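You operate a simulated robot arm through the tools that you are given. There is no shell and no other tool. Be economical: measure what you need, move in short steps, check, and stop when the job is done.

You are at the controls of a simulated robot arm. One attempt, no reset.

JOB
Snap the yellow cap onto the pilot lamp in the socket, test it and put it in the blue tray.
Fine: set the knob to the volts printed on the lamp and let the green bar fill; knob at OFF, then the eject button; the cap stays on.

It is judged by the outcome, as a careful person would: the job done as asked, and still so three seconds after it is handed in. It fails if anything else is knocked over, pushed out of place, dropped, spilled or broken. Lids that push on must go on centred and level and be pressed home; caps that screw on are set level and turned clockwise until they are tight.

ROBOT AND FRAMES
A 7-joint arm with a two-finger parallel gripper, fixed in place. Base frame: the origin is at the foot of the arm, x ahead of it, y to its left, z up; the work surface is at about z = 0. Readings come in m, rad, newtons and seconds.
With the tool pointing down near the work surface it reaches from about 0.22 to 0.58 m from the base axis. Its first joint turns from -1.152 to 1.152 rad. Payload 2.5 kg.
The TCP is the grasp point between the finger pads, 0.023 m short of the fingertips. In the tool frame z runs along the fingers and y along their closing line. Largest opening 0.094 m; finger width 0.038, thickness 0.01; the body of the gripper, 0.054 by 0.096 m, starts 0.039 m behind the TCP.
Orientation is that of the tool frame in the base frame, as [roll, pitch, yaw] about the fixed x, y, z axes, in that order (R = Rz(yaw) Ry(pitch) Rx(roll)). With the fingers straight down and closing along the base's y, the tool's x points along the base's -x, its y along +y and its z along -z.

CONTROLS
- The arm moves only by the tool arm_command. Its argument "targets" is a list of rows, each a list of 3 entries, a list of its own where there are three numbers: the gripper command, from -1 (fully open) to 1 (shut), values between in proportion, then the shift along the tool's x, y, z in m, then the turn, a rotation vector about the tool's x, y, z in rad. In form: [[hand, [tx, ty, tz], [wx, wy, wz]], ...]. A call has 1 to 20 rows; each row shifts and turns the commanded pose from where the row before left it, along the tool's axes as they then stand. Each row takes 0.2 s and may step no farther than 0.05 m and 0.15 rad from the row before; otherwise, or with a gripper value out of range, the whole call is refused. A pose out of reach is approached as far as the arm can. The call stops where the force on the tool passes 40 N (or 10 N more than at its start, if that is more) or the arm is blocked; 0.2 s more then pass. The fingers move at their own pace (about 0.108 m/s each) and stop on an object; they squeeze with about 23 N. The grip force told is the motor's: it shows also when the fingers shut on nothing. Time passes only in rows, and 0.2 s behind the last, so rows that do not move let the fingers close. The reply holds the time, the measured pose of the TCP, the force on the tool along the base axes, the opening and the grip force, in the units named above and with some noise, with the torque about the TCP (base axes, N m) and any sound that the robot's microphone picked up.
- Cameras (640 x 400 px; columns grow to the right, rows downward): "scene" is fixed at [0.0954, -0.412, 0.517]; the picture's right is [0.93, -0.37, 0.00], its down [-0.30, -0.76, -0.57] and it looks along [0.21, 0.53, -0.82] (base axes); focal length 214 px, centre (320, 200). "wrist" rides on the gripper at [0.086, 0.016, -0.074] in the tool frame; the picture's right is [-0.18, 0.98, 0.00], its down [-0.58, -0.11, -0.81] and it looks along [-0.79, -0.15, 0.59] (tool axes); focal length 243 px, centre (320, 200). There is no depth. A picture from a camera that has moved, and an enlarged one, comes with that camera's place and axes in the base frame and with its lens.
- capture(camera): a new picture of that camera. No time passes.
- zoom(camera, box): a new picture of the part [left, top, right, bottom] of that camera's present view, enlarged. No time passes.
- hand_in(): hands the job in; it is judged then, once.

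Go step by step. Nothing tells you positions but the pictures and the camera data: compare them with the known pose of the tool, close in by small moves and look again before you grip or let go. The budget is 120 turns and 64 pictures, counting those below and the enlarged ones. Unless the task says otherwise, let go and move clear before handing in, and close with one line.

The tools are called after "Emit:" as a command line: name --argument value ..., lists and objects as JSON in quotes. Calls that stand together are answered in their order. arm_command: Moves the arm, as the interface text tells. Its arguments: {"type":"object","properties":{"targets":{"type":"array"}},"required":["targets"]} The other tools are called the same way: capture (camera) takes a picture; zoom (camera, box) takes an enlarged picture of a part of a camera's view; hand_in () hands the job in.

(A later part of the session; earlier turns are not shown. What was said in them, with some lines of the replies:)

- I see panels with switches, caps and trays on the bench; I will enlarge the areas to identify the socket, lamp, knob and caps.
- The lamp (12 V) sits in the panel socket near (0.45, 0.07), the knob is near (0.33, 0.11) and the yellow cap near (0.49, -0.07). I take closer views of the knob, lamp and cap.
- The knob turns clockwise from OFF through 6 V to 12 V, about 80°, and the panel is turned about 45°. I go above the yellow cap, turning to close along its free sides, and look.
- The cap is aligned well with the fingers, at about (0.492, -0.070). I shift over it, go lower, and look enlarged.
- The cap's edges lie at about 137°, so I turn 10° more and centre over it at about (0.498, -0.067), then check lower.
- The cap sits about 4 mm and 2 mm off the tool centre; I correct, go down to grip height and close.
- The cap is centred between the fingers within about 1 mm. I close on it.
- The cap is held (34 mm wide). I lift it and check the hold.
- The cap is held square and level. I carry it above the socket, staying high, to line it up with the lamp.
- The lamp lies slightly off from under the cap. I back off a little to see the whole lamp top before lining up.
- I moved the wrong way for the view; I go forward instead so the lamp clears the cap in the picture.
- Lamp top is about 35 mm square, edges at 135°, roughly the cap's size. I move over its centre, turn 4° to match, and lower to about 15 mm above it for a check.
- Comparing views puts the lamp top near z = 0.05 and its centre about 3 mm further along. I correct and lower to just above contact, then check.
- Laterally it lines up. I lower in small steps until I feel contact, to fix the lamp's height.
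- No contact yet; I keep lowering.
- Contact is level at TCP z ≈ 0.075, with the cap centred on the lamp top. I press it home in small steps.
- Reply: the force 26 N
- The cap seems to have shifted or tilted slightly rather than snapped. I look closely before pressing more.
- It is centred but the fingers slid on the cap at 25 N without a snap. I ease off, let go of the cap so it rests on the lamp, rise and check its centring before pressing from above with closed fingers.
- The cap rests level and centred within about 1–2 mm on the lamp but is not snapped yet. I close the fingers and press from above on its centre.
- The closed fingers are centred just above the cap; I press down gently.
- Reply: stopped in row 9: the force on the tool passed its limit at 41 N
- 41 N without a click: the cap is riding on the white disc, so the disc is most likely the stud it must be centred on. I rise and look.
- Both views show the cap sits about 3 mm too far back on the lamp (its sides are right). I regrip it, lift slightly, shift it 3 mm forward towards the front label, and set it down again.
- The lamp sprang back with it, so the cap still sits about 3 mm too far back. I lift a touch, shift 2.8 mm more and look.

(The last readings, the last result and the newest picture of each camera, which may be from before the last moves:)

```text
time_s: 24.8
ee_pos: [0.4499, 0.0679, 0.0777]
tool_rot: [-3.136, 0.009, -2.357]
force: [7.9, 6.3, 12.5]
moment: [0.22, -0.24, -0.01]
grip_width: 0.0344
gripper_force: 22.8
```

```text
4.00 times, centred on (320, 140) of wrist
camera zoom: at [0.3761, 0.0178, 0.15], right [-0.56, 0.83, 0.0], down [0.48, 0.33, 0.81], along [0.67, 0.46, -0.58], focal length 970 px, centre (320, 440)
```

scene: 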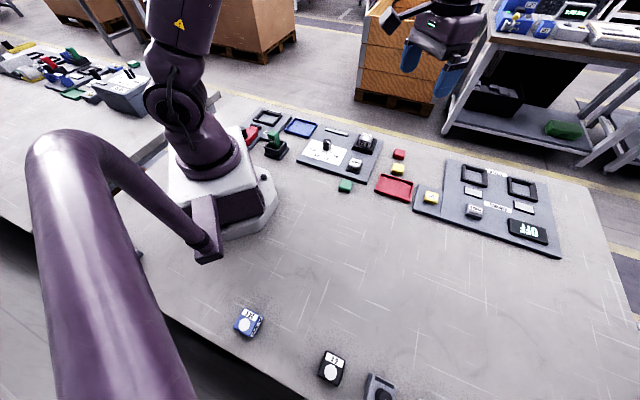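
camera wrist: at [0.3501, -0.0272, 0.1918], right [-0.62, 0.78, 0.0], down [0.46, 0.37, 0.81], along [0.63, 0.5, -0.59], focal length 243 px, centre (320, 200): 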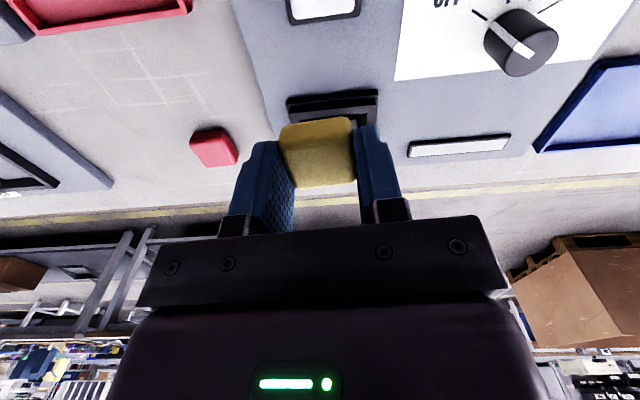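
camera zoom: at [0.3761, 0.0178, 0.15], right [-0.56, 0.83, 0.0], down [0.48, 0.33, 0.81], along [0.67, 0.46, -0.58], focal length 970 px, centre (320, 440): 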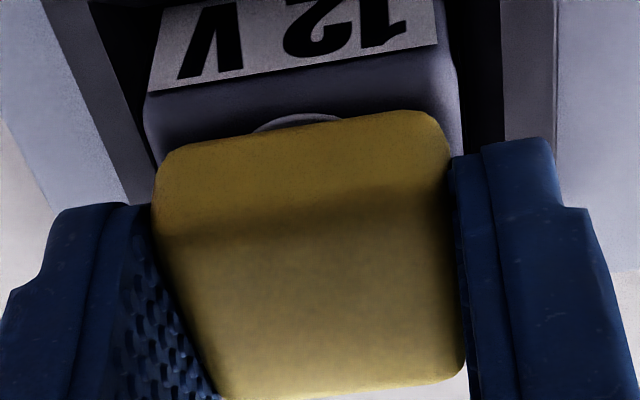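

The cap and lamp keep moving together and there's a sideways force, so the cap may already be attached. I shift back to relieve the force, then raise slightly and watch the force.

Emit:
arm_command --targets '[[1, [-0.0028, 0, -0.002], [0, 0, 0]], [1, [0, 0, -0.001], [0, 0, 0]], [1, [0, 0, -0.001], [0, 0, 0]], [1, [0, 0, 0], [0, 0, 0]]]'

Emit:
zoom --camera "scene" --box '[354, 125, 386, 149]'

```text
time_s: 25.8
ee_pos: [0.4483, 0.0697, 0.0794]
tool_rot: [-3.14, 0.003, -2.357]
force: [1.8, 1.8, -0.8]
moment: [0.1, -0.12, 0.0]
grip_width: 0.0345
gripper_force: 23.4
```

```text
16.00 times, centred on (370, 137) of scene
camera zoom: at [0.0954, -0.412, 0.517], right [0.93, -0.37, 0.0], down [-0.3, -0.76, -0.57], along [0.21, 0.53, -0.82], focal length 3432 px, centre (-480, 1208)
```

zoom: 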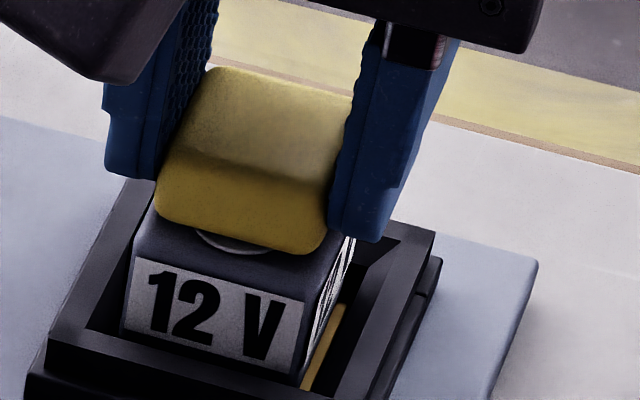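

The lamp seems to follow the cap. I raise 4 mm more to settle whether they are joined.

Emit:
arm_command --targets '[[1, [0, 0, -0.002], [0, 0, 0]], [1, [0, 0, -0.002], [0, 0, 0]], [1, [0, 0, 0], [0, 0, 0]]]'

Emit:
zoom --camera "scene" --box '[354, 125, 386, 149]'

```text
time_s: 26.6
ee_pos: [0.4504, 0.0692, 0.084]
tool_rot: [-3.141, 0.004, -2.358]
force: [0.3, 0.4, -0.8]
moment: [0.0, -0.02, 0.01]
grip_width: 0.0344
gripper_force: 22.4
```

```text
16.00 times, centred on (370, 137) of scene
camera zoom: at [0.0954, -0.412, 0.517], right [0.93, -0.37, 0.0], down [-0.3, -0.76, -0.57], along [0.21, 0.53, -0.82], focal length 3432 px, centre (-480, 1208)
```

zoom: 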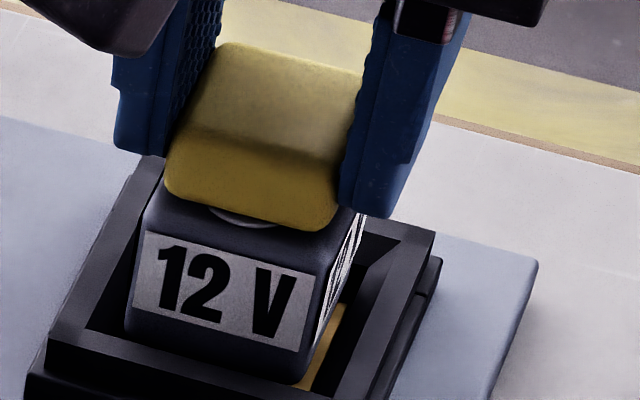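

The lamp rises with the cap, so they are joined. I look closely at the seam for how well it is seated.

Emit:
zoom --camera "scene" --box '[360, 130, 380, 145]'

Emit:
zoom --camera "wrist" --box '[270, 90, 370, 150]'

```text
16.00 times, centred on (370, 138) of scene
camera zoom: at [0.0954, -0.412, 0.517], right [0.93, -0.37, 0.0], down [-0.3, -0.76, -0.57], along [0.21, 0.53, -0.82], focal length 3432 px, centre (-480, 1200)
```

zoom: 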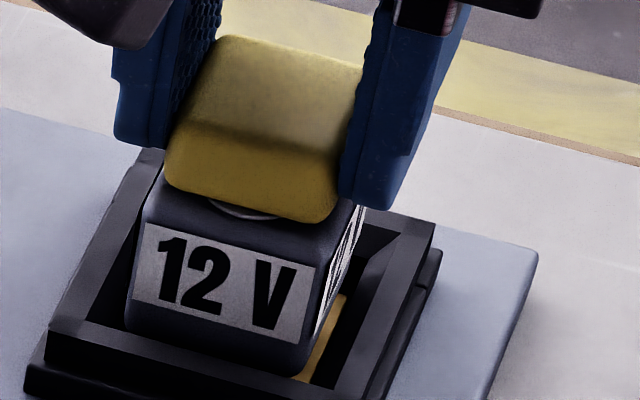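

```text
6.40 times, centred on (320, 120) of wrist
camera zoom: at [0.3769, 0.0192, 0.1582], right [-0.56, 0.83, 0.0], down [0.49, 0.33, 0.81], along [0.67, 0.46, -0.59], focal length 1553 px, centre (320, 712)
```

zoom: 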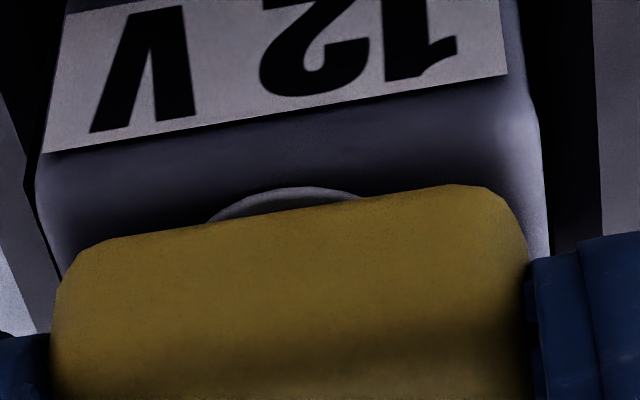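

The cap is flush and joined to the lamp. I set the lamp back down to the bottom of the socket, about where it stood.

Emit:
arm_command --targets '[[1, [-0.002, 0, 0], [0, 0, 0]], [1, [0, 0, 0.002], [0, 0, 0]], [1, [0, 0, 0.002], [0, 0, 0]], [1, [0, 0, 0.002], [0, 0, 0]], [1, [0, 0, 0.001], [0, 0, 0]], [1, [0, 0, 0.001], [0, 0, 0]], [1, [0, 0, 0], [0, 0, 0]]]'

Emit:
zoom --camera "scene" --box '[354, 125, 386, 149]'

```text
time_s: 28.2
ee_pos: [0.4519, 0.0706, 0.0771]
tool_rot: [-3.138, 0.005, -2.357]
force: [-3.0, -0.4, 9.4]
moment: [0.0, 0.08, 0.0]
grip_width: 0.0343
gripper_force: 22.9
```

```text
16.00 times, centred on (370, 137) of scene
camera zoom: at [0.0954, -0.412, 0.517], right [0.93, -0.37, 0.0], down [-0.3, -0.76, -0.57], along [0.21, 0.53, -0.82], focal length 3432 px, centre (-480, 1208)
```

zoom: 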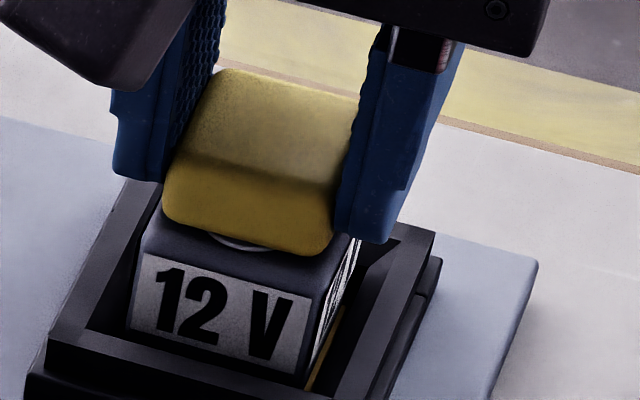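

Seated. I let go, rise, and press once more from above with closed fingers so lamp and cap are surely home.

Emit:
arm_command --targets '[[1, [0, 0, -0.001], [0, 0, 0]], [0.1, [0, 0, 0], [0, 0, 0]], [0.1, [0, 0, 0], [0, 0, 0]], [0.1, [0, 0, -0.03], [0, 0, 0]], [1, [0, 0, -0.005], [0, 0, 0]], [1, [0, 0, 0], [0, 0, 0]], [1, [0, 0, 0.015], [0, 0, 0]], [1, [0, 0, 0.003], [0, 0, 0]], [1, [0, 0, 0.001], [0, 0, 0]], [1, [0, 0, 0.001], [0, 0, 0]], [1, [0, 0, 0.001], [0, 0, 0]], [1, [0, 0, 0.001], [0, 0, 0]], [1, [0, 0, 0.001], [0, 0, 0]], [1, [0, 0, 0.001], [0, 0, 0]], [1, [0, 0, 0.001], [0, 0, 0]], [1, [0, 0, 0.001], [0, 0, 0]], [1, [0, 0, 0.001], [0, 0, 0]], [1, [0, 0, 0.001], [0, 0, 0]]]'

```text
time_s: 31.9
ee_pos: [0.4549, 0.0722, 0.0901]
tool_rot: [-3.134, 0.009, -2.357]
force: [-4.6, -1.1, 18.3]
moment: [-0.09, 0.16, 0.0]
grip_width: 0.0
gripper_force: 22.8
stopped in row 18: the force on the tool passed its limit at 41 N (the readings are from after the stop); the commanded pose is now the measured one
```

It is firm at 41 N. I rise clear and look at the whole panel again.

Emit:
arm_command --targets '[[1, [0, 0, -0.03], [0, 0, 0]], [1, [0, 0, -0.04], [0, 0, 0]], [-0.1, [0, 0, -0.03], [0, 0, 0]], [-0.1, [0.04, 0, 0], [0, 0, 0]], [-0.1, [0.04, 0, 0], [0, 0, 0]], [-0.1, [0.0, 0.04, 0], [0, 0, 0]], [-0.1, [0.0, 0.04, 0], [0, 0, 0]], [-0.1, [0.0, 0.02, 0], [0, 0, 0]], [-0.1, [0.0, 0, 0], [0, 0, 0]]]'

Emit:
zoom --camera "scene" --box '[290, 110, 400, 190]'

Emit:
capture --camera "wrist"

```text
time_s: 33.9
ee_pos: [0.3237, 0.0878, 0.1879]
tool_rot: [-3.136, 0.008, -2.357]
force: [0.1, -0.2, 0.3]
moment: [-0.01, 0.03, -0.03]
grip_width: 0.0519
gripper_force: 0.2
```

```text
5.00 times, centred on (345, 150) of scene
camera zoom: at [0.0954, -0.412, 0.517], right [0.93, -0.37, 0.0], down [-0.3, -0.76, -0.57], along [0.21, 0.53, -0.82], focal length 1072 px, centre (195, 450)
```

zoom: 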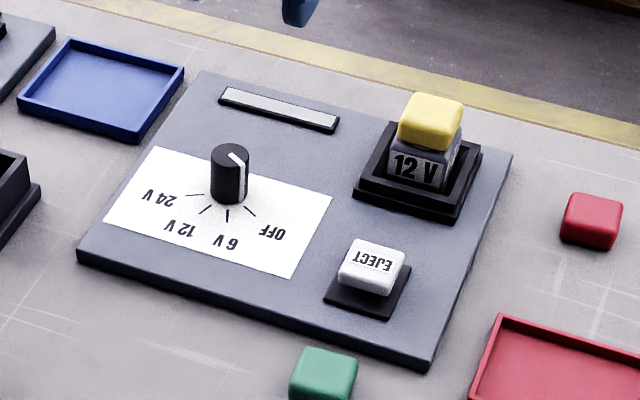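

```text
13 pictures are left
camera wrist: at [0.2508, 0.0367, 0.2604], right [-0.56, 0.83, 0.0], down [0.48, 0.33, 0.81], along [0.67, 0.46, -0.58], focal length 243 px, centre (320, 200)
```

wrist: 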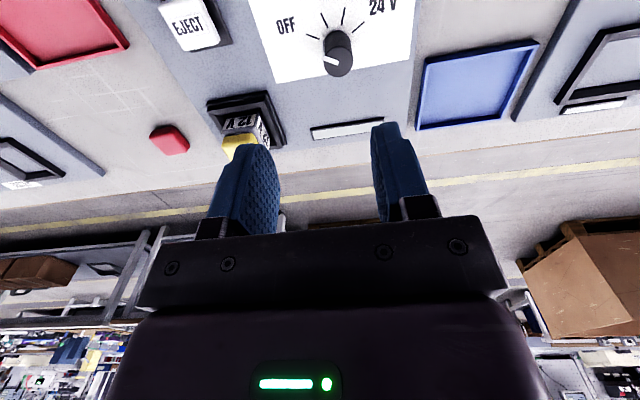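

The cap sits well and the lamp is in the socket; only 13 pictures remain, so I'll be sparing. I move above the knob and lower to check alignment.

Emit:
arm_command --targets '[[-0.1, [-0.0095, 0.0134, 0.03], [0, 0, 0]], [-0.1, [0, 0, 0.04], [0, 0, 0]], [-0.1, [0, 0, 0.03], [0, 0, 0]], [-0.1, [0, 0, 0], [0, 0, 0]]]'

Emit:
zoom --camera "wrist" --box '[220, 40, 420, 190]'

```text
time_s: 34.9
ee_pos: [0.3255, 0.1013, 0.0859]
tool_rot: [-3.138, 0.007, -2.358]
force: [-0.4, 0.2, 0.0]
moment: [0.01, 0.03, -0.02]
grip_width: 0.0518
gripper_force: 0.0
```

```text
2.67 times, centred on (320, 115) of wrist
camera zoom: at [0.2507, 0.0512, 0.159], right [-0.56, 0.83, 0.0], down [0.48, 0.33, 0.81], along [0.67, 0.46, -0.58], focal length 647 px, centre (320, 427)
```

zoom: 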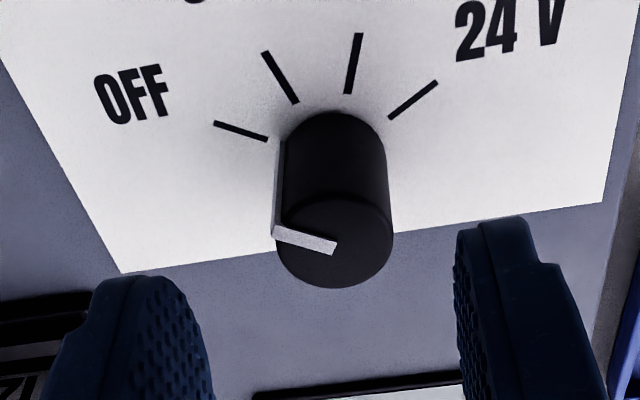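

Knob top is centred within 2.5 mm; I correct, go down around it, and close.

Emit:
arm_command --targets '[[-0.1, [-0.0024, 0.0025, 0], [0, 0, 0]], [-0.1, [0, 0, 0.02], [0, 0, 0]], [-0.1, [0, 0, 0.021], [0, 0, 0]], [-0.1, [0, 0, 0], [0, 0, 0]], [1, [0, 0, 0], [0, 0, 0]], [1, [0, 0, 0], [0, 0, 0]]]'

```text
time_s: 36.3
ee_pos: [0.3234, 0.1045, 0.0425]
tool_rot: [-3.134, 0.01, -2.36]
force: [10.8, -5.3, -10.8]
moment: [0.37, 0.5, 0.02]
grip_width: 0.026
gripper_force: 45.2
```

Gripped, but with a side force along the closing line; I shift 2 mm to relieve it.

Emit:
arm_command --targets '[[1, [0, -0.001, 0], [0, 0, 0]], [1, [0, -0.001, 0], [0, 0, 0]], [1, [0, 0, 0], [0, 0, 0]]]'

```text
time_s: 37.1
ee_pos: [0.3248, 0.1039, 0.0441]
tool_rot: [-3.138, 0.005, -2.356]
force: [-6.2, -7.0, 1.3]
moment: [1.2, -0.36, -0.1]
grip_width: 0.0261
gripper_force: 45.2
```

Emit:
arm_command --targets '[[0.1, [0, 0, 0], [0, 0, 0]], [0.1, [0, 0, 0], [0, 0, 0]], [1, [0, 0, 0], [0, 0, 0]], [1, [0, 0, 0], [0, 0, 0]], [1, [0, 0, 0], [0, 0, 0]]]'

Emit:
zoom --camera "wrist" --box '[200, 40, 440, 220]'

```text
time_s: 38.3
ee_pos: [0.3247, 0.1056, 0.0437]
tool_rot: [-3.136, 0.009, -2.356]
force: [-4.2, 8.4, 5.4]
moment: [0.42, 0.63, 0.02]
grip_width: 0.0257
gripper_force: 44.8
```

```text
2.22 times, centred on (320, 130) of wrist
camera zoom: at [0.2512, 0.0548, 0.1175], right [-0.57, 0.82, 0.0], down [0.48, 0.33, 0.81], along [0.67, 0.46, -0.58], focal length 539 px, centre (320, 356)
```

zoom: 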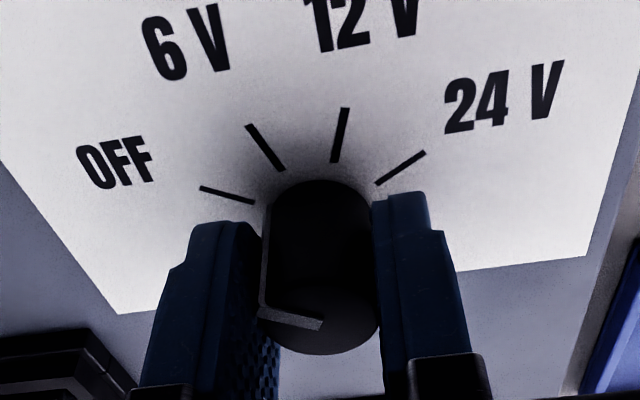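

Grip on the knob is good. I ease 1 mm and turn clockwise towards 12 V, first half.

Emit:
arm_command --targets '[[1, [0, 0.0008, 0], [0, 0, 0]], [1, [0, 0, 0], [0, 0, 0.1]], [1, [0, 0, 0], [0, 0, 0.1]], [1, [0, 0, 0], [0, 0, 0.1]], [1, [0, 0, 0], [0, 0, 0.1]], [1, [0, 0, 0], [0, 0, 0.1]], [1, [0, 0, 0], [0, 0, 0.1]], [1, [0, 0, 0], [0, 0, 0.1]]]'

```text
time_s: 40.1
ee_pos: [0.3243, 0.1054, 0.0463]
tool_rot: [-3.141, 0.006, -3.058]
force: [-1.1, 15.5, -33.6]
moment: [-0.4, -0.02, 0.04]
grip_width: 0.0259
gripper_force: 44.6
```

A downward pull has built up; I ease it by lowering 1.5 mm before continuing.

Emit:
arm_command --targets '[[1, [0, 0, 0.001], [0, 0, 0]], [1, [0, 0, 0.0005], [0, 0, 0]]]'

```text
time_s: 40.7
ee_pos: [0.3252, 0.1074, 0.0453]
tool_rot: [3.14, 0.009, -3.057]
force: [-18.9, 11.3, 27.6]
moment: [-0.4, 0.37, 0.03]
grip_width: 0.0258
gripper_force: 45.2
```

Emit:
arm_command --targets '[[0.2, [0, 0, -0.0005], [0, 0, 0]], [0.2, [0, 0, 0], [0, 0, 0]], [0.2, [0, 0, 0], [0, 0, 0]]]'

Emit:
zoom --camera "wrist" --box '[200, 40, 440, 220]'

```text
time_s: 41.5
ee_pos: [0.325, 0.1048, 0.0454]
tool_rot: [-3.141, 0.011, -3.056]
force: [-0.5, -1.0, -0.5]
moment: [0.02, 0.01, -0.02]
grip_width: 0.0374
gripper_force: 0.0
```

```text
2.22 times, centred on (320, 130) of wrist
camera zoom: at [0.2363, 0.1126, 0.1183], right [0.1, 0.99, 0.0], down [0.58, -0.06, 0.81], along [0.81, -0.08, -0.58], focal length 539 px, centre (320, 356)
```

zoom: 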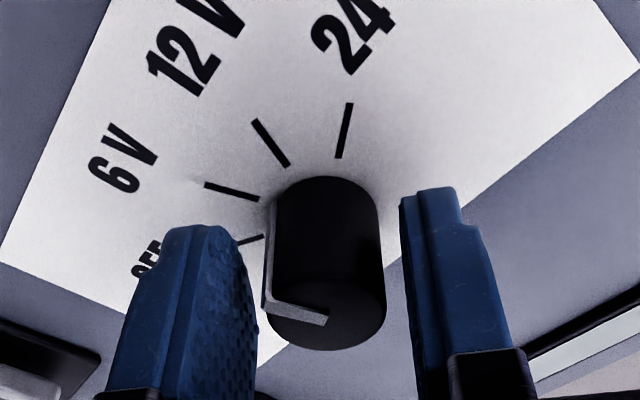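

The knob is right at 6 V. I regrip and turn the other 40° to 12 V.

Emit:
arm_command --targets '[[1, [0, 0, 0], [0, 0, 0]], [1, [0, 0, 0], [0, 0, 0]], [1, [0, 0, 0], [0, 0, 0.1]], [1, [0, 0, 0], [0, 0, 0.1]], [1, [0, 0, 0], [0, 0, 0.1]], [1, [0, 0, 0], [0, 0, 0.1]], [1, [0, 0, 0], [0, 0, 0.1]], [1, [0, 0, 0], [0, 0, 0.1]], [1, [0, 0, 0], [0, 0, 0.1]], [0.2, [0, 0, 0], [0, 0, 0]], [0.2, [0, 0, 0], [0, 0, 0]]]'

Emit:
zoom --camera "scene" --box '[290, 110, 400, 190]'

```text
time_s: 43.9
ee_pos: [0.3242, 0.106, 0.046]
tool_rot: [3.135, 0.006, 2.525]
force: [0.2, -0.9, 0.0]
moment: [-0.01, 0.02, 0.0]
grip_width: 0.0375
gripper_force: 0.1
```

```text
5.00 times, centred on (345, 150) of scene
camera zoom: at [0.0954, -0.412, 0.517], right [0.93, -0.37, 0.0], down [-0.3, -0.76, -0.57], along [0.21, 0.53, -0.82], focal length 1072 px, centre (195, 450)
```

zoom: 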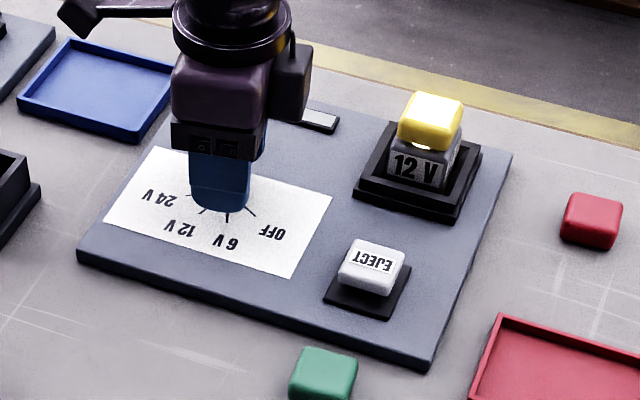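

The lamp lights: 12 V is on. I rise clear of the bar and wait for it to fill.

Emit:
arm_command --targets '[[0.2, [0, 0, -0.04], [0, 0, 0]], [0.2, [0, 0, -0.04], [0, 0, 0]], [0.2, [0, 0, -0.04], [0, 0, 0]], [0.2, [0, 0, 0], [0, 0, 0]], [0.2, [0, 0, 0], [0, 0, 0]], [0.2, [0, 0, 0], [0, 0, 0]], [0.2, [0, 0, 0], [0, 0, 0]], [0.2, [0, 0, 0], [0, 0, 0]], [0.2, [0, 0, 0], [0, 0, 0]], [0.2, [0, 0, 0], [0, 0, 0]], [0.2, [0, 0, 0], [0, 0, 0]], [0.2, [0, 0, 0], [0, 0, 0]], [0.2, [0, 0, 0], [0, 0, 0]], [0.2, [0, 0, 0], [0, 0, 0]], [0.2, [0, 0, 0], [0, 0, 0]]]'

Emit:
zoom --camera "scene" --box '[290, 110, 400, 190]'

```text
time_s: 47.1
ee_pos: [0.3233, 0.1085, 0.1684]
tool_rot: [3.135, 0.008, 2.525]
force: [0.1, 0.4, 0.1]
moment: [-0.01, 0.0, -0.02]
grip_width: 0.0376
gripper_force: 0.1
```

```text
5.00 times, centred on (345, 150) of scene
camera zoom: at [0.0954, -0.412, 0.517], right [0.93, -0.37, 0.0], down [-0.3, -0.76, -0.57], along [0.21, 0.53, -0.82], focal length 1072 px, centre (195, 450)
```

zoom: 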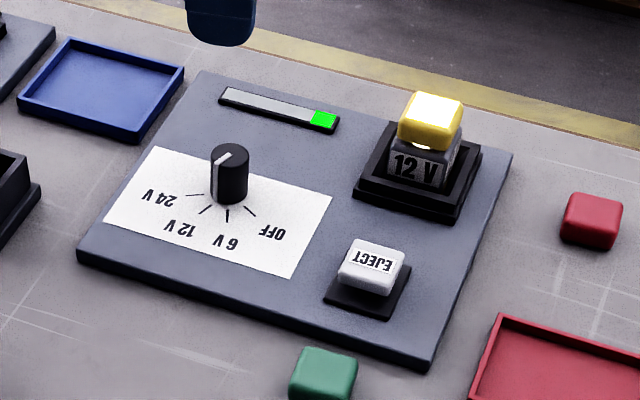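

The bar is about a quarter full after some 4 s; I wait about 17 s more.

Emit:
arm_command --targets '[[0.2, [0, 0, 0], [0, 0, 0]], [0.2, [0, 0, 0], [0, 0, 0]], [0.2, [0, 0, 0], [0, 0, 0]], [0.2, [0, 0, 0], [0, 0, 0]], [0.2, [0, 0, 0], [0, 0, 0]], [0.2, [0, 0, 0], [0, 0, 0]], [0.2, [0, 0, 0], [0, 0, 0]], [0.2, [0, 0, 0], [0, 0, 0]], [0.2, [0, 0, 0], [0, 0, 0]], [0.2, [0, 0, 0], [0, 0, 0]], [0.2, [0, 0, 0], [0, 0, 0]], [0.2, [0, 0, 0], [0, 0, 0]], [0.2, [0, 0, 0], [0, 0, 0]], [0.2, [0, 0, 0], [0, 0, 0]], [0.2, [0, 0, 0], [0, 0, 0]], [0.2, [0, 0, 0], [0, 0, 0]], [0.2, [0, 0, 0], [0, 0, 0]], [0.2, [0, 0, 0], [0, 0, 0]], [0.2, [0, 0, 0], [0, 0, 0]], [0.2, [0, 0, 0], [0, 0, 0]]]'

Emit:
arm_command --targets '[[0.2, [0, 0, 0], [0, 0, 0]], [0.2, [0, 0, 0], [0, 0, 0]], [0.2, [0, 0, 0], [0, 0, 0]], [0.2, [0, 0, 0], [0, 0, 0]], [0.2, [0, 0, 0], [0, 0, 0]], [0.2, [0, 0, 0], [0, 0, 0]], [0.2, [0, 0, 0], [0, 0, 0]], [0.2, [0, 0, 0], [0, 0, 0]], [0.2, [0, 0, 0], [0, 0, 0]], [0.2, [0, 0, 0], [0, 0, 0]], [0.2, [0, 0, 0], [0, 0, 0]], [0.2, [0, 0, 0], [0, 0, 0]], [0.2, [0, 0, 0], [0, 0, 0]], [0.2, [0, 0, 0], [0, 0, 0]], [0.2, [0, 0, 0], [0, 0, 0]], [0.2, [0, 0, 0], [0, 0, 0]], [0.2, [0, 0, 0], [0, 0, 0]], [0.2, [0, 0, 0], [0, 0, 0]], [0.2, [0, 0, 0], [0, 0, 0]], [0.2, [0, 0, 0], [0, 0, 0]]]'

Emit:
arm_command --targets '[[0.2, [0, 0, 0], [0, 0, 0]], [0.2, [0, 0, 0], [0, 0, 0]], [0.2, [0, 0, 0], [0, 0, 0]], [0.2, [0, 0, 0], [0, 0, 0]], [0.2, [0, 0, 0], [0, 0, 0]], [0.2, [0, 0, 0], [0, 0, 0]], [0.2, [0, 0, 0], [0, 0, 0]], [0.2, [0, 0, 0], [0, 0, 0]], [0.2, [0, 0, 0], [0, 0, 0]], [0.2, [0, 0, 0], [0, 0, 0]], [0.2, [0, 0, 0], [0, 0, 0]], [0.2, [0, 0, 0], [0, 0, 0]], [0.2, [0, 0, 0], [0, 0, 0]], [0.2, [0, 0, 0], [0, 0, 0]], [0.2, [0, 0, 0], [0, 0, 0]], [0.2, [0, 0, 0], [0, 0, 0]], [0.2, [0, 0, 0], [0, 0, 0]], [0.2, [0, 0, 0], [0, 0, 0]], [0.2, [0, 0, 0], [0, 0, 0]], [0.2, [0, 0, 0], [0, 0, 0]]]'

Emit:
arm_command --targets '[[0.2, [0, 0, 0], [0, 0, 0]], [0.2, [0, 0, 0], [0, 0, 0]], [0.2, [0, 0, 0], [0, 0, 0]], [0.2, [0, 0, 0], [0, 0, 0]], [0.2, [0, 0, 0], [0, 0, 0]], [0.2, [0, 0, 0], [0, 0, 0]], [0.2, [0, 0, 0], [0, 0, 0]], [0.2, [0, 0, 0], [0, 0, 0]], [0.2, [0, 0, 0], [0, 0, 0]], [0.2, [0, 0, 0], [0, 0, 0]], [0.2, [0, 0, 0], [0, 0, 0]], [0.2, [0, 0, 0], [0, 0, 0]], [0.2, [0, 0, 0], [0, 0, 0]], [0.2, [0, 0, 0], [0, 0, 0]], [0.2, [0, 0, 0], [0, 0, 0]], [0.2, [0, 0, 0], [0, 0, 0]], [0.2, [0, 0, 0], [0, 0, 0]], [0.2, [0, 0, 0], [0, 0, 0]], [0.2, [0, 0, 0], [0, 0, 0]], [0.2, [0, 0, 0], [0, 0, 0]]]'

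```text
time_s: 51.3
ee_pos: [0.3228, 0.1091, 0.1675]
tool_rot: [3.135, 0.009, 2.525]
force: [-0.1, -0.3, 0.4]
moment: [0.0, 0.01, 0.01]
grip_width: 0.0378
gripper_force: 0.0
```

```text
time_s: 55.5
ee_pos: [0.3233, 0.1084, 0.1675]
tool_rot: [3.135, 0.008, 2.524]
force: [0.1, -0.5, 0.8]
moment: [-0.03, -0.03, 0.03]
grip_width: 0.0375
gripper_force: 0.1
```

```text
time_s: 59.7
ee_pos: [0.3237, 0.1087, 0.1683]
tool_rot: [3.134, 0.007, 2.526]
force: [-0.9, 0.5, -0.1]
moment: [-0.03, -0.01, -0.04]
grip_width: 0.0376
gripper_force: 0.2
```

```text
time_s: 63.9
ee_pos: [0.323, 0.108, 0.1675]
tool_rot: [3.135, 0.007, 2.526]
force: [-1.4, -0.3, 0.5]
moment: [0.0, -0.01, -0.02]
grip_width: 0.0374
gripper_force: 0.0
```

Emit:
zoom --camera "scene" --box '[290, 110, 400, 190]'

```text
5.00 times, centred on (345, 150) of scene
camera zoom: at [0.0954, -0.412, 0.517], right [0.93, -0.37, 0.0], down [-0.3, -0.76, -0.57], along [0.21, 0.53, -0.82], focal length 1072 px, centre (195, 450)
```

zoom: 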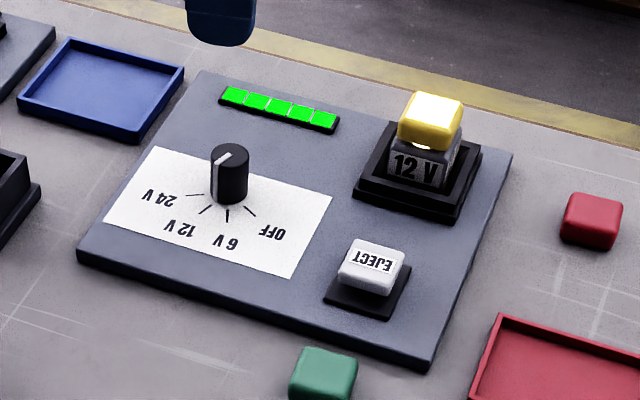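

The bar is full. I go straight back down on the knob and turn it back, counter-clockwise, to OFF in two halves with a regrip.

Emit:
arm_command --targets '[[0.2, [0, 0, 0.04], [0, 0, 0]], [0.2, [0, 0, 0.04], [0, 0, 0]], [0.2, [0, 0, 0.04], [0, 0, 0]], [0.2, [0, 0, 0], [0, 0, 0]], [1, [0, 0, 0], [0, 0, 0]], [1, [0, 0, 0], [0, 0, 0]], [1, [0, 0, 0], [0, 0, -0.1]], [1, [0, 0, 0], [0, 0, -0.1]], [1, [0, 0, 0], [0, 0, -0.1]], [1, [0, 0, 0], [0, 0, -0.1]], [1, [0, 0, 0], [0, 0, -0.1]], [1, [0, 0, 0], [0, 0, -0.1]], [1, [0, 0, 0], [0, 0, -0.1]], [0.2, [0, 0, 0], [0, 0, 0]], [0.2, [0, 0, 0], [0, 0, 0]]]'

Emit:
arm_command --targets '[[1, [0, 0, 0], [0, 0, 0]], [1, [0, 0, 0], [0, 0, 0]], [1, [0, 0, 0], [0, 0, -0.1]], [1, [0, 0, 0], [0, 0, -0.1]], [1, [0, 0, 0], [0, 0, -0.1]], [1, [0, 0, 0], [0, 0, -0.1]], [1, [0, 0, 0], [0, 0, -0.1]], [1, [0, 0, 0], [0, 0, -0.1]], [1, [0, 0, 0], [0, 0, -0.1]], [0.2, [0, 0, 0], [0, 0, 0]], [0.2, [0, 0, 0], [0, 0, 0]], [0.2, [0, 0, 0], [0, 0, 0]]]'

```text
time_s: 67.1
ee_pos: [0.3221, 0.1044, 0.0444]
tool_rot: [-3.141, 0.009, -3.059]
force: [-0.4, -0.1, -0.6]
moment: [0.01, 0.0, 0.0]
grip_width: 0.0378
gripper_force: 0.1
```

```text
time_s: 69.7
ee_pos: [0.3247, 0.1055, 0.0449]
tool_rot: [-3.136, 0.01, -2.357]
force: [-0.3, 0.3, 0.0]
moment: [0.02, 0.03, 0.01]
grip_width: 0.0377
gripper_force: 0.1
```

Released; I rise and go above the eject button with fingers closed, then check knob and alignment.

Emit:
arm_command --targets '[[0.2, [0, 0, -0.04], [0, 0, 0]], [0.2, [0, 0, -0.04], [0, 0, 0]], [1, [0, 0, -0.02], [0, 0, 0]], [1, [0.014, -0.0384, 0], [0, 0, 0]], [1, [0.014, -0.0384, 0], [0, 0, 0]], [1, [0.0145, -0.0383, 0], [0, 0, 0]], [1, [0, 0, 0.03], [0, 0, 0]], [1, [0, 0, 0.03], [0, 0, 0]], [1, [0, 0, 0], [0, 0, 0]]]'

Emit:
zoom --camera "scene" --box '[300, 115, 400, 190]'

```text
time_s: 71.7
ee_pos: [0.3772, -0.0035, 0.0874]
tool_rot: [-3.135, 0.007, -2.358]
force: [0.2, -0.4, 0.6]
moment: [0.0, 0.0, -0.06]
grip_width: 0.0003
gripper_force: 23.5
```

```text
5.33 times, centred on (350, 152) of scene
camera zoom: at [0.0954, -0.412, 0.517], right [0.93, -0.37, 0.0], down [-0.3, -0.76, -0.57], along [0.21, 0.53, -0.82], focal length 1144 px, centre (160, 453)
```

zoom: 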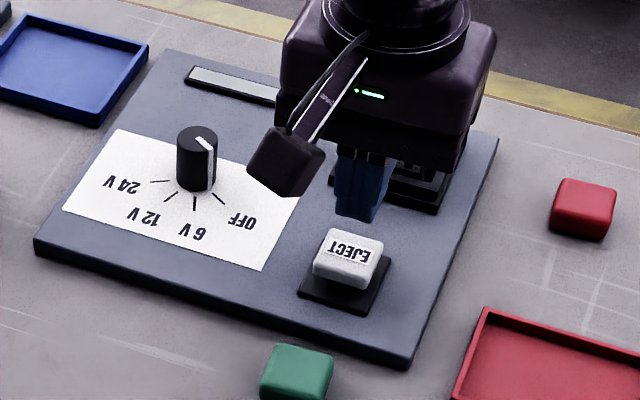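

Knob is at OFF. I take one wrist view to line up on the button.

Emit:
zoom --camera "wrist" --box '[200, 20, 440, 200]'

```text
2.22 times, centred on (320, 110) of wrist
camera zoom: at [0.3041, -0.0552, 0.1609], right [-0.56, 0.83, 0.0], down [0.48, 0.33, 0.81], along [0.67, 0.46, -0.58], focal length 539 px, centre (320, 400)
```

zoom: 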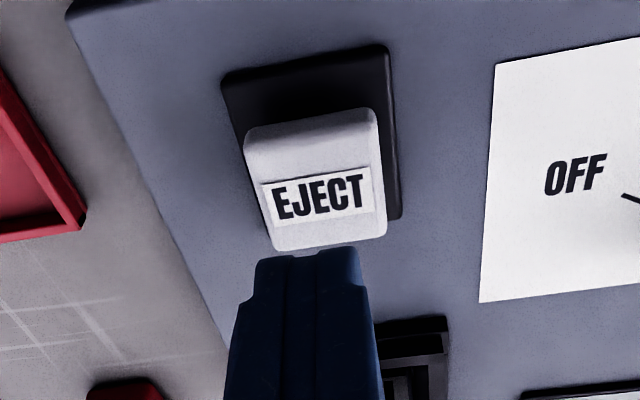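

The tool is over the button within 2–3 mm. I press it down in small steps.

Emit:
arm_command --targets '[[1, [0.002, 0, 0.01], [0, 0, 0]], [1, [0, 0, 0.01], [0, 0, 0]], [1, [0, 0, 0.003], [0, 0, 0]], [1, [0, 0, 0.002], [0, 0, 0]], [1, [0, 0, 0.002], [0, 0, 0]], [1, [0, 0, 0.002], [0, 0, 0]], [1, [0, 0, 0.002], [0, 0, 0]]]'

```text
time_s: 73.3
ee_pos: [0.3755, -0.0085, 0.0542]
tool_rot: [-3.136, 0.008, -2.356]
force: [-0.7, -0.9, 1.4]
moment: [-0.01, 0.03, 0.02]
grip_width: 0.0
gripper_force: 23.0
```

Emit:
arm_command --targets '[[1, [0, 0, 0.001], [0, 0, 0]], [1, [0, 0, 0.001], [0, 0, 0]], [1, [0, 0, 0.001], [0, 0, 0]], [1, [0, 0, 0.001], [0, 0, 0]], [1, [0, 0, 0.001], [0, 0, 0]], [1, [0, 0, 0.001], [0, 0, 0]], [1, [0, 0, 0], [0, 0, 0]]]'

```text
time_s: 74.9
ee_pos: [0.3741, -0.0087, 0.048]
tool_rot: [-3.136, 0.008, -2.356]
force: [-10.4, -1.2, 29.4]
moment: [-0.18, 0.4, -0.07]
grip_width: 0.0
gripper_force: 22.6
```

The button took 29 N. I rise and look at whether the lamp came up.

Emit:
arm_command --targets '[[1, [0, 0, -0.03], [0, 0, 0]], [1, [0, 0, -0.04], [0, 0, 0]], [-0.1, [0, 0, -0.035], [0, 0, 0]], [-0.1, [-0.035, 0, 0], [0, 0, 0]], [-0.1, [-0.035, 0, 0], [0, 0, 0]], [-0.1, [-0.02, 0, 0], [0, 0, 0]], [-0.1, [0, 0, 0], [0, 0, 0]]]'

Emit:
capture --camera "wrist"

Emit:
zoom --camera "scene" --box '[280, 105, 400, 185]'

```text
time_s: 76.5
ee_pos: [0.4389, 0.0577, 0.1546]
tool_rot: [-3.137, 0.006, -2.36]
force: [1.0, 0.5, -0.8]
moment: [0.01, -0.01, 0.01]
grip_width: 0.0516
gripper_force: 0.0
```

```text
4 pictures are left
camera wrist: at [0.3653, 0.0067, 0.2285], right [-0.56, 0.83, 0.0], down [0.48, 0.33, 0.81], along [0.67, 0.46, -0.58], focal length 243 px, centre (320, 200)
```

wrist: 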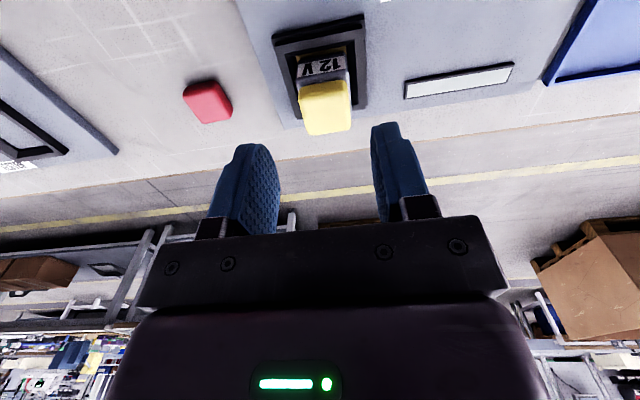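

```text
5.00 times, centred on (340, 145) of scene
camera zoom: at [0.0954, -0.412, 0.517], right [0.93, -0.37, 0.0], down [-0.3, -0.76, -0.57], along [0.21, 0.53, -0.82], focal length 1072 px, centre (220, 475)
```

zoom: 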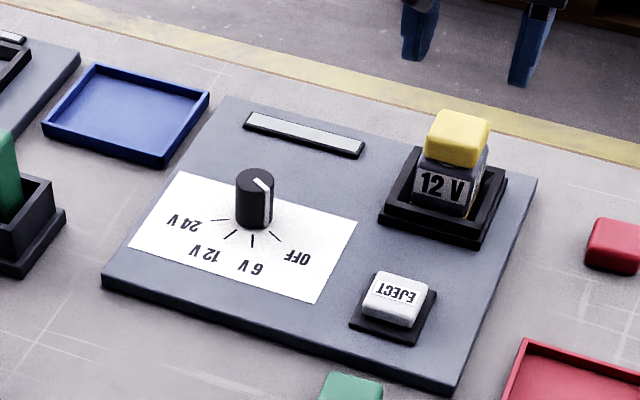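

The lamp was ejected (about 1 cm up). I move over it with the fingers open and check alignment once before gripping the lamp body.

Emit:
arm_command --targets '[[-0.25, [-0.014, 0.001, 0.02], [0, 0, 0]], [-0.25, [0, 0, 0.02], [0, 0, 0]], [-0.25, [0, 0, 0], [0, 0, 0]], [-0.25, [0, 0, 0], [0, 0, 0]]]'

Emit:
zoom --camera "wrist" --box '[200, 40, 440, 220]'

```text
time_s: 77.5
ee_pos: [0.4489, 0.0672, 0.115]
tool_rot: [-3.135, 0.008, -2.356]
force: [-0.4, 0.5, -0.2]
moment: [0.04, -0.02, -0.02]
grip_width: 0.0586
gripper_force: 0.0
```

```text
2.22 times, centred on (320, 130) of wrist
camera zoom: at [0.3743, 0.0157, 0.1885], right [-0.56, 0.83, 0.0], down [0.48, 0.33, 0.81], along [0.67, 0.46, -0.58], focal length 539 px, centre (320, 356)
```

zoom: 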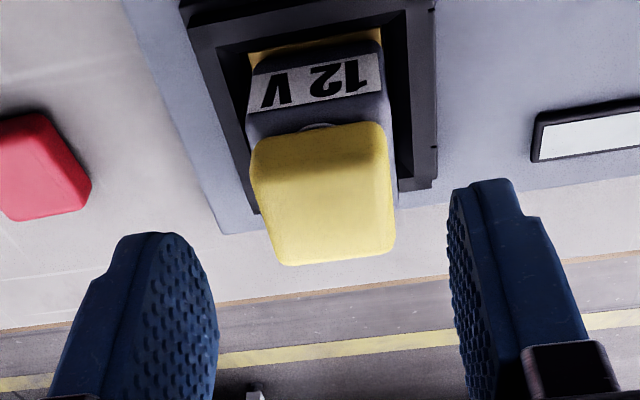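

The lamp with cap is nearly centred; I correct by 6 mm and 1.5 mm, go down beside the lamp body and close.

Emit:
arm_command --targets '[[-0.25, [-0.006, 0.0015, 0], [0, 0, 0]], [-0.25, [0, 0, 0.02], [0, 0, 0]], [-0.25, [0, 0, 0.015], [0, 0, 0]], [-0.25, [0, 0, 0.011], [0, 0, 0]], [-0.25, [0, 0, 0], [0, 0, 0]], [1, [0, 0, 0], [0, 0, 0]], [1, [0, 0, 0], [0, 0, 0]], [1, [0, 0, 0], [0, 0, 0]]]'

```text
time_s: 79.3
ee_pos: [0.4504, 0.0712, 0.069]
tool_rot: [-3.135, 0.011, -2.357]
force: [0.2, -0.5, 0.0]
moment: [0.0, -0.06, 0.01]
grip_width: 0.0391
gripper_force: 23.2
```

Gripped on the lamp body (39 mm). I lift it straight out and carry it over the blue tray near (0.282, 0.251).

Emit:
arm_command --targets '[[1, [0, 0, -0.015], [0, 0, 0]], [1, [0, 0, -0.025], [0, 0, 0]], [1, [0, 0, -0.04], [0, 0, 0]], [1, [0, 0, 0], [0, 0, 0]], [1, [-0.001, 0.0308, 0], [0, 0, 0]], [1, [-0.001, 0.0308, 0], [0, 0, 0]], [1, [-0.001, 0.0309, 0], [0, 0, 0]], [1, [-0.001, 0.0308, 0], [0, 0, 0]], [1, [-0.001, 0.0309, 0], [0, 0, 0]], [1, [-0.001, 0.0309, 0], [0, 0, 0]], [1, [-0.001, 0.0309, 0], [0, 0, 0]], [1, [-0.0006, 0.0308, 0], [0, 0, 0]], [1, [0, 0, 0.02], [0, 0, 0]], [1, [0, 0, 0], [0, 0, 0]], [1, [0, 0, 0], [0, 0, 0]]]'

Emit:
zoom --camera "scene" --box '[260, 70, 400, 170]'

```text
time_s: 82.5
ee_pos: [0.2796, 0.2513, 0.1279]
tool_rot: [-3.136, 0.006, -2.358]
force: [-0.6, -0.2, -0.7]
moment: [-0.01, 0.0, 0.02]
grip_width: 0.039
gripper_force: 23.3
```

```text
4.00 times, centred on (330, 120) of scene
camera zoom: at [0.0954, -0.412, 0.517], right [0.93, -0.37, 0.0], down [-0.3, -0.76, -0.57], along [0.21, 0.53, -0.82], focal length 858 px, centre (280, 520)
```

zoom: 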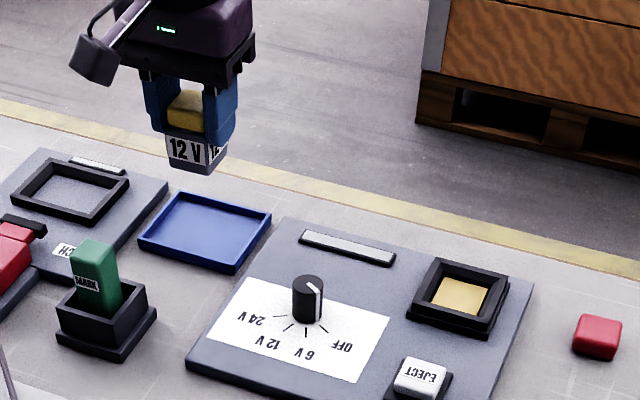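

The lamp is over the tray's centre. I lower it gently until it touches the tray floor.

Emit:
arm_command --targets '[[1, [0, 0, 0.03], [0, 0, 0]], [1, [0, 0, 0.025], [0, 0, 0]], [1, [0, 0, 0.01], [0, 0, 0]], [1, [0, 0, 0.004], [0, 0, 0]], [1, [0, 0, 0.002], [0, 0, 0]], [1, [0, 0, 0.002], [0, 0, 0]], [1, [0, 0, 0], [0, 0, 0]]]'

```text
time_s: 84.1
ee_pos: [0.2808, 0.2538, 0.0538]
tool_rot: [-3.137, 0.006, -2.356]
force: [-0.7, 0.3, -0.3]
moment: [0.0, 0.0, 0.01]
grip_width: 0.0393
gripper_force: 22.7
```

Emit:
arm_command --targets '[[1, [0, 0, 0.0015], [0, 0, 0]], [1, [0, 0, 0.0015], [0, 0, 0]], [1, [0, 0, 0.0015], [0, 0, 0]], [1, [0, 0, 0], [0, 0, 0]]]'

```text
time_s: 85.1
ee_pos: [0.2817, 0.2533, 0.0501]
tool_rot: [-3.136, 0.011, -2.357]
force: [-2.6, 1.1, 18.1]
moment: [0.1, 0.05, 0.01]
grip_width: 0.0392
gripper_force: 22.8
```

Contact with the tray floor. I ease off 1 mm, open, and rise straight up, then look.

Emit:
arm_command --targets '[[1, [0, 0, -0.001], [0, 0, 0]], [0.6, [0, 0, 0], [0, 0, 0]], [0.1, [0, 0, 0], [0, 0, 0]], [-0.2, [0, 0, 0], [0, 0, 0]], [-0.2, [0, 0, 0], [0, 0, 0]], [-0.2, [0, 0, -0.03], [0, 0, 0]], [-0.2, [0, 0, -0.04], [0, 0, 0]], [-0.2, [0, 0, -0.04], [0, 0, 0]], [-0.2, [0, 0, -0.04], [0, 0, 0]], [-0.2, [0, 0, 0], [0, 0, 0]], [-0.2, [0, 0, 0], [0, 0, 0]]]'

Emit:
zoom --camera "scene" --box '[270, 90, 400, 180]'

```text
time_s: 87.5
ee_pos: [0.2781, 0.2532, 0.2012]
tool_rot: [-3.138, 0.007, -2.359]
force: [0.3, -0.1, 0.5]
moment: [0.02, 0.0, -0.03]
grip_width: 0.0563
gripper_force: 0.0
```

```text
4.44 times, centred on (335, 135) of scene
camera zoom: at [0.0954, -0.412, 0.517], right [0.93, -0.37, 0.0], down [-0.3, -0.76, -0.57], along [0.21, 0.53, -0.82], focal length 953 px, centre (253, 489)
```

zoom: 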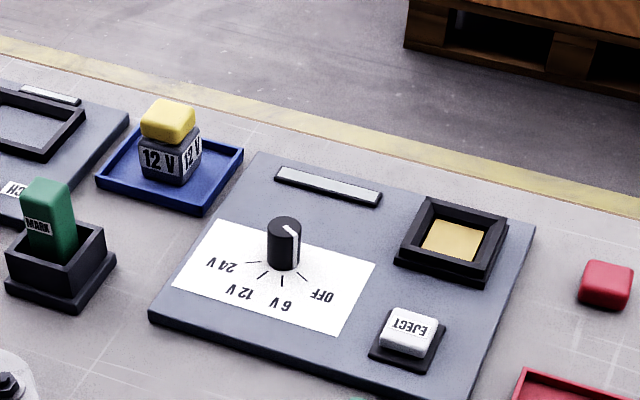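

The lamp stands upright in the blue tray with the yellow cap on, the knob is at OFF and the arm is clear. I hand in.

Emit:
hand_in

```text
The job is handed in.
```

The job is handed in. The yellow cap is on the 12 V lamp and held when I lifted the lamp by it. I heard no click, and it may sit 1–2 mm off centre. The lamp was tested at 12 V until the green bar was full, ejected with the knob at OFF, and is now upright in the blue tray.
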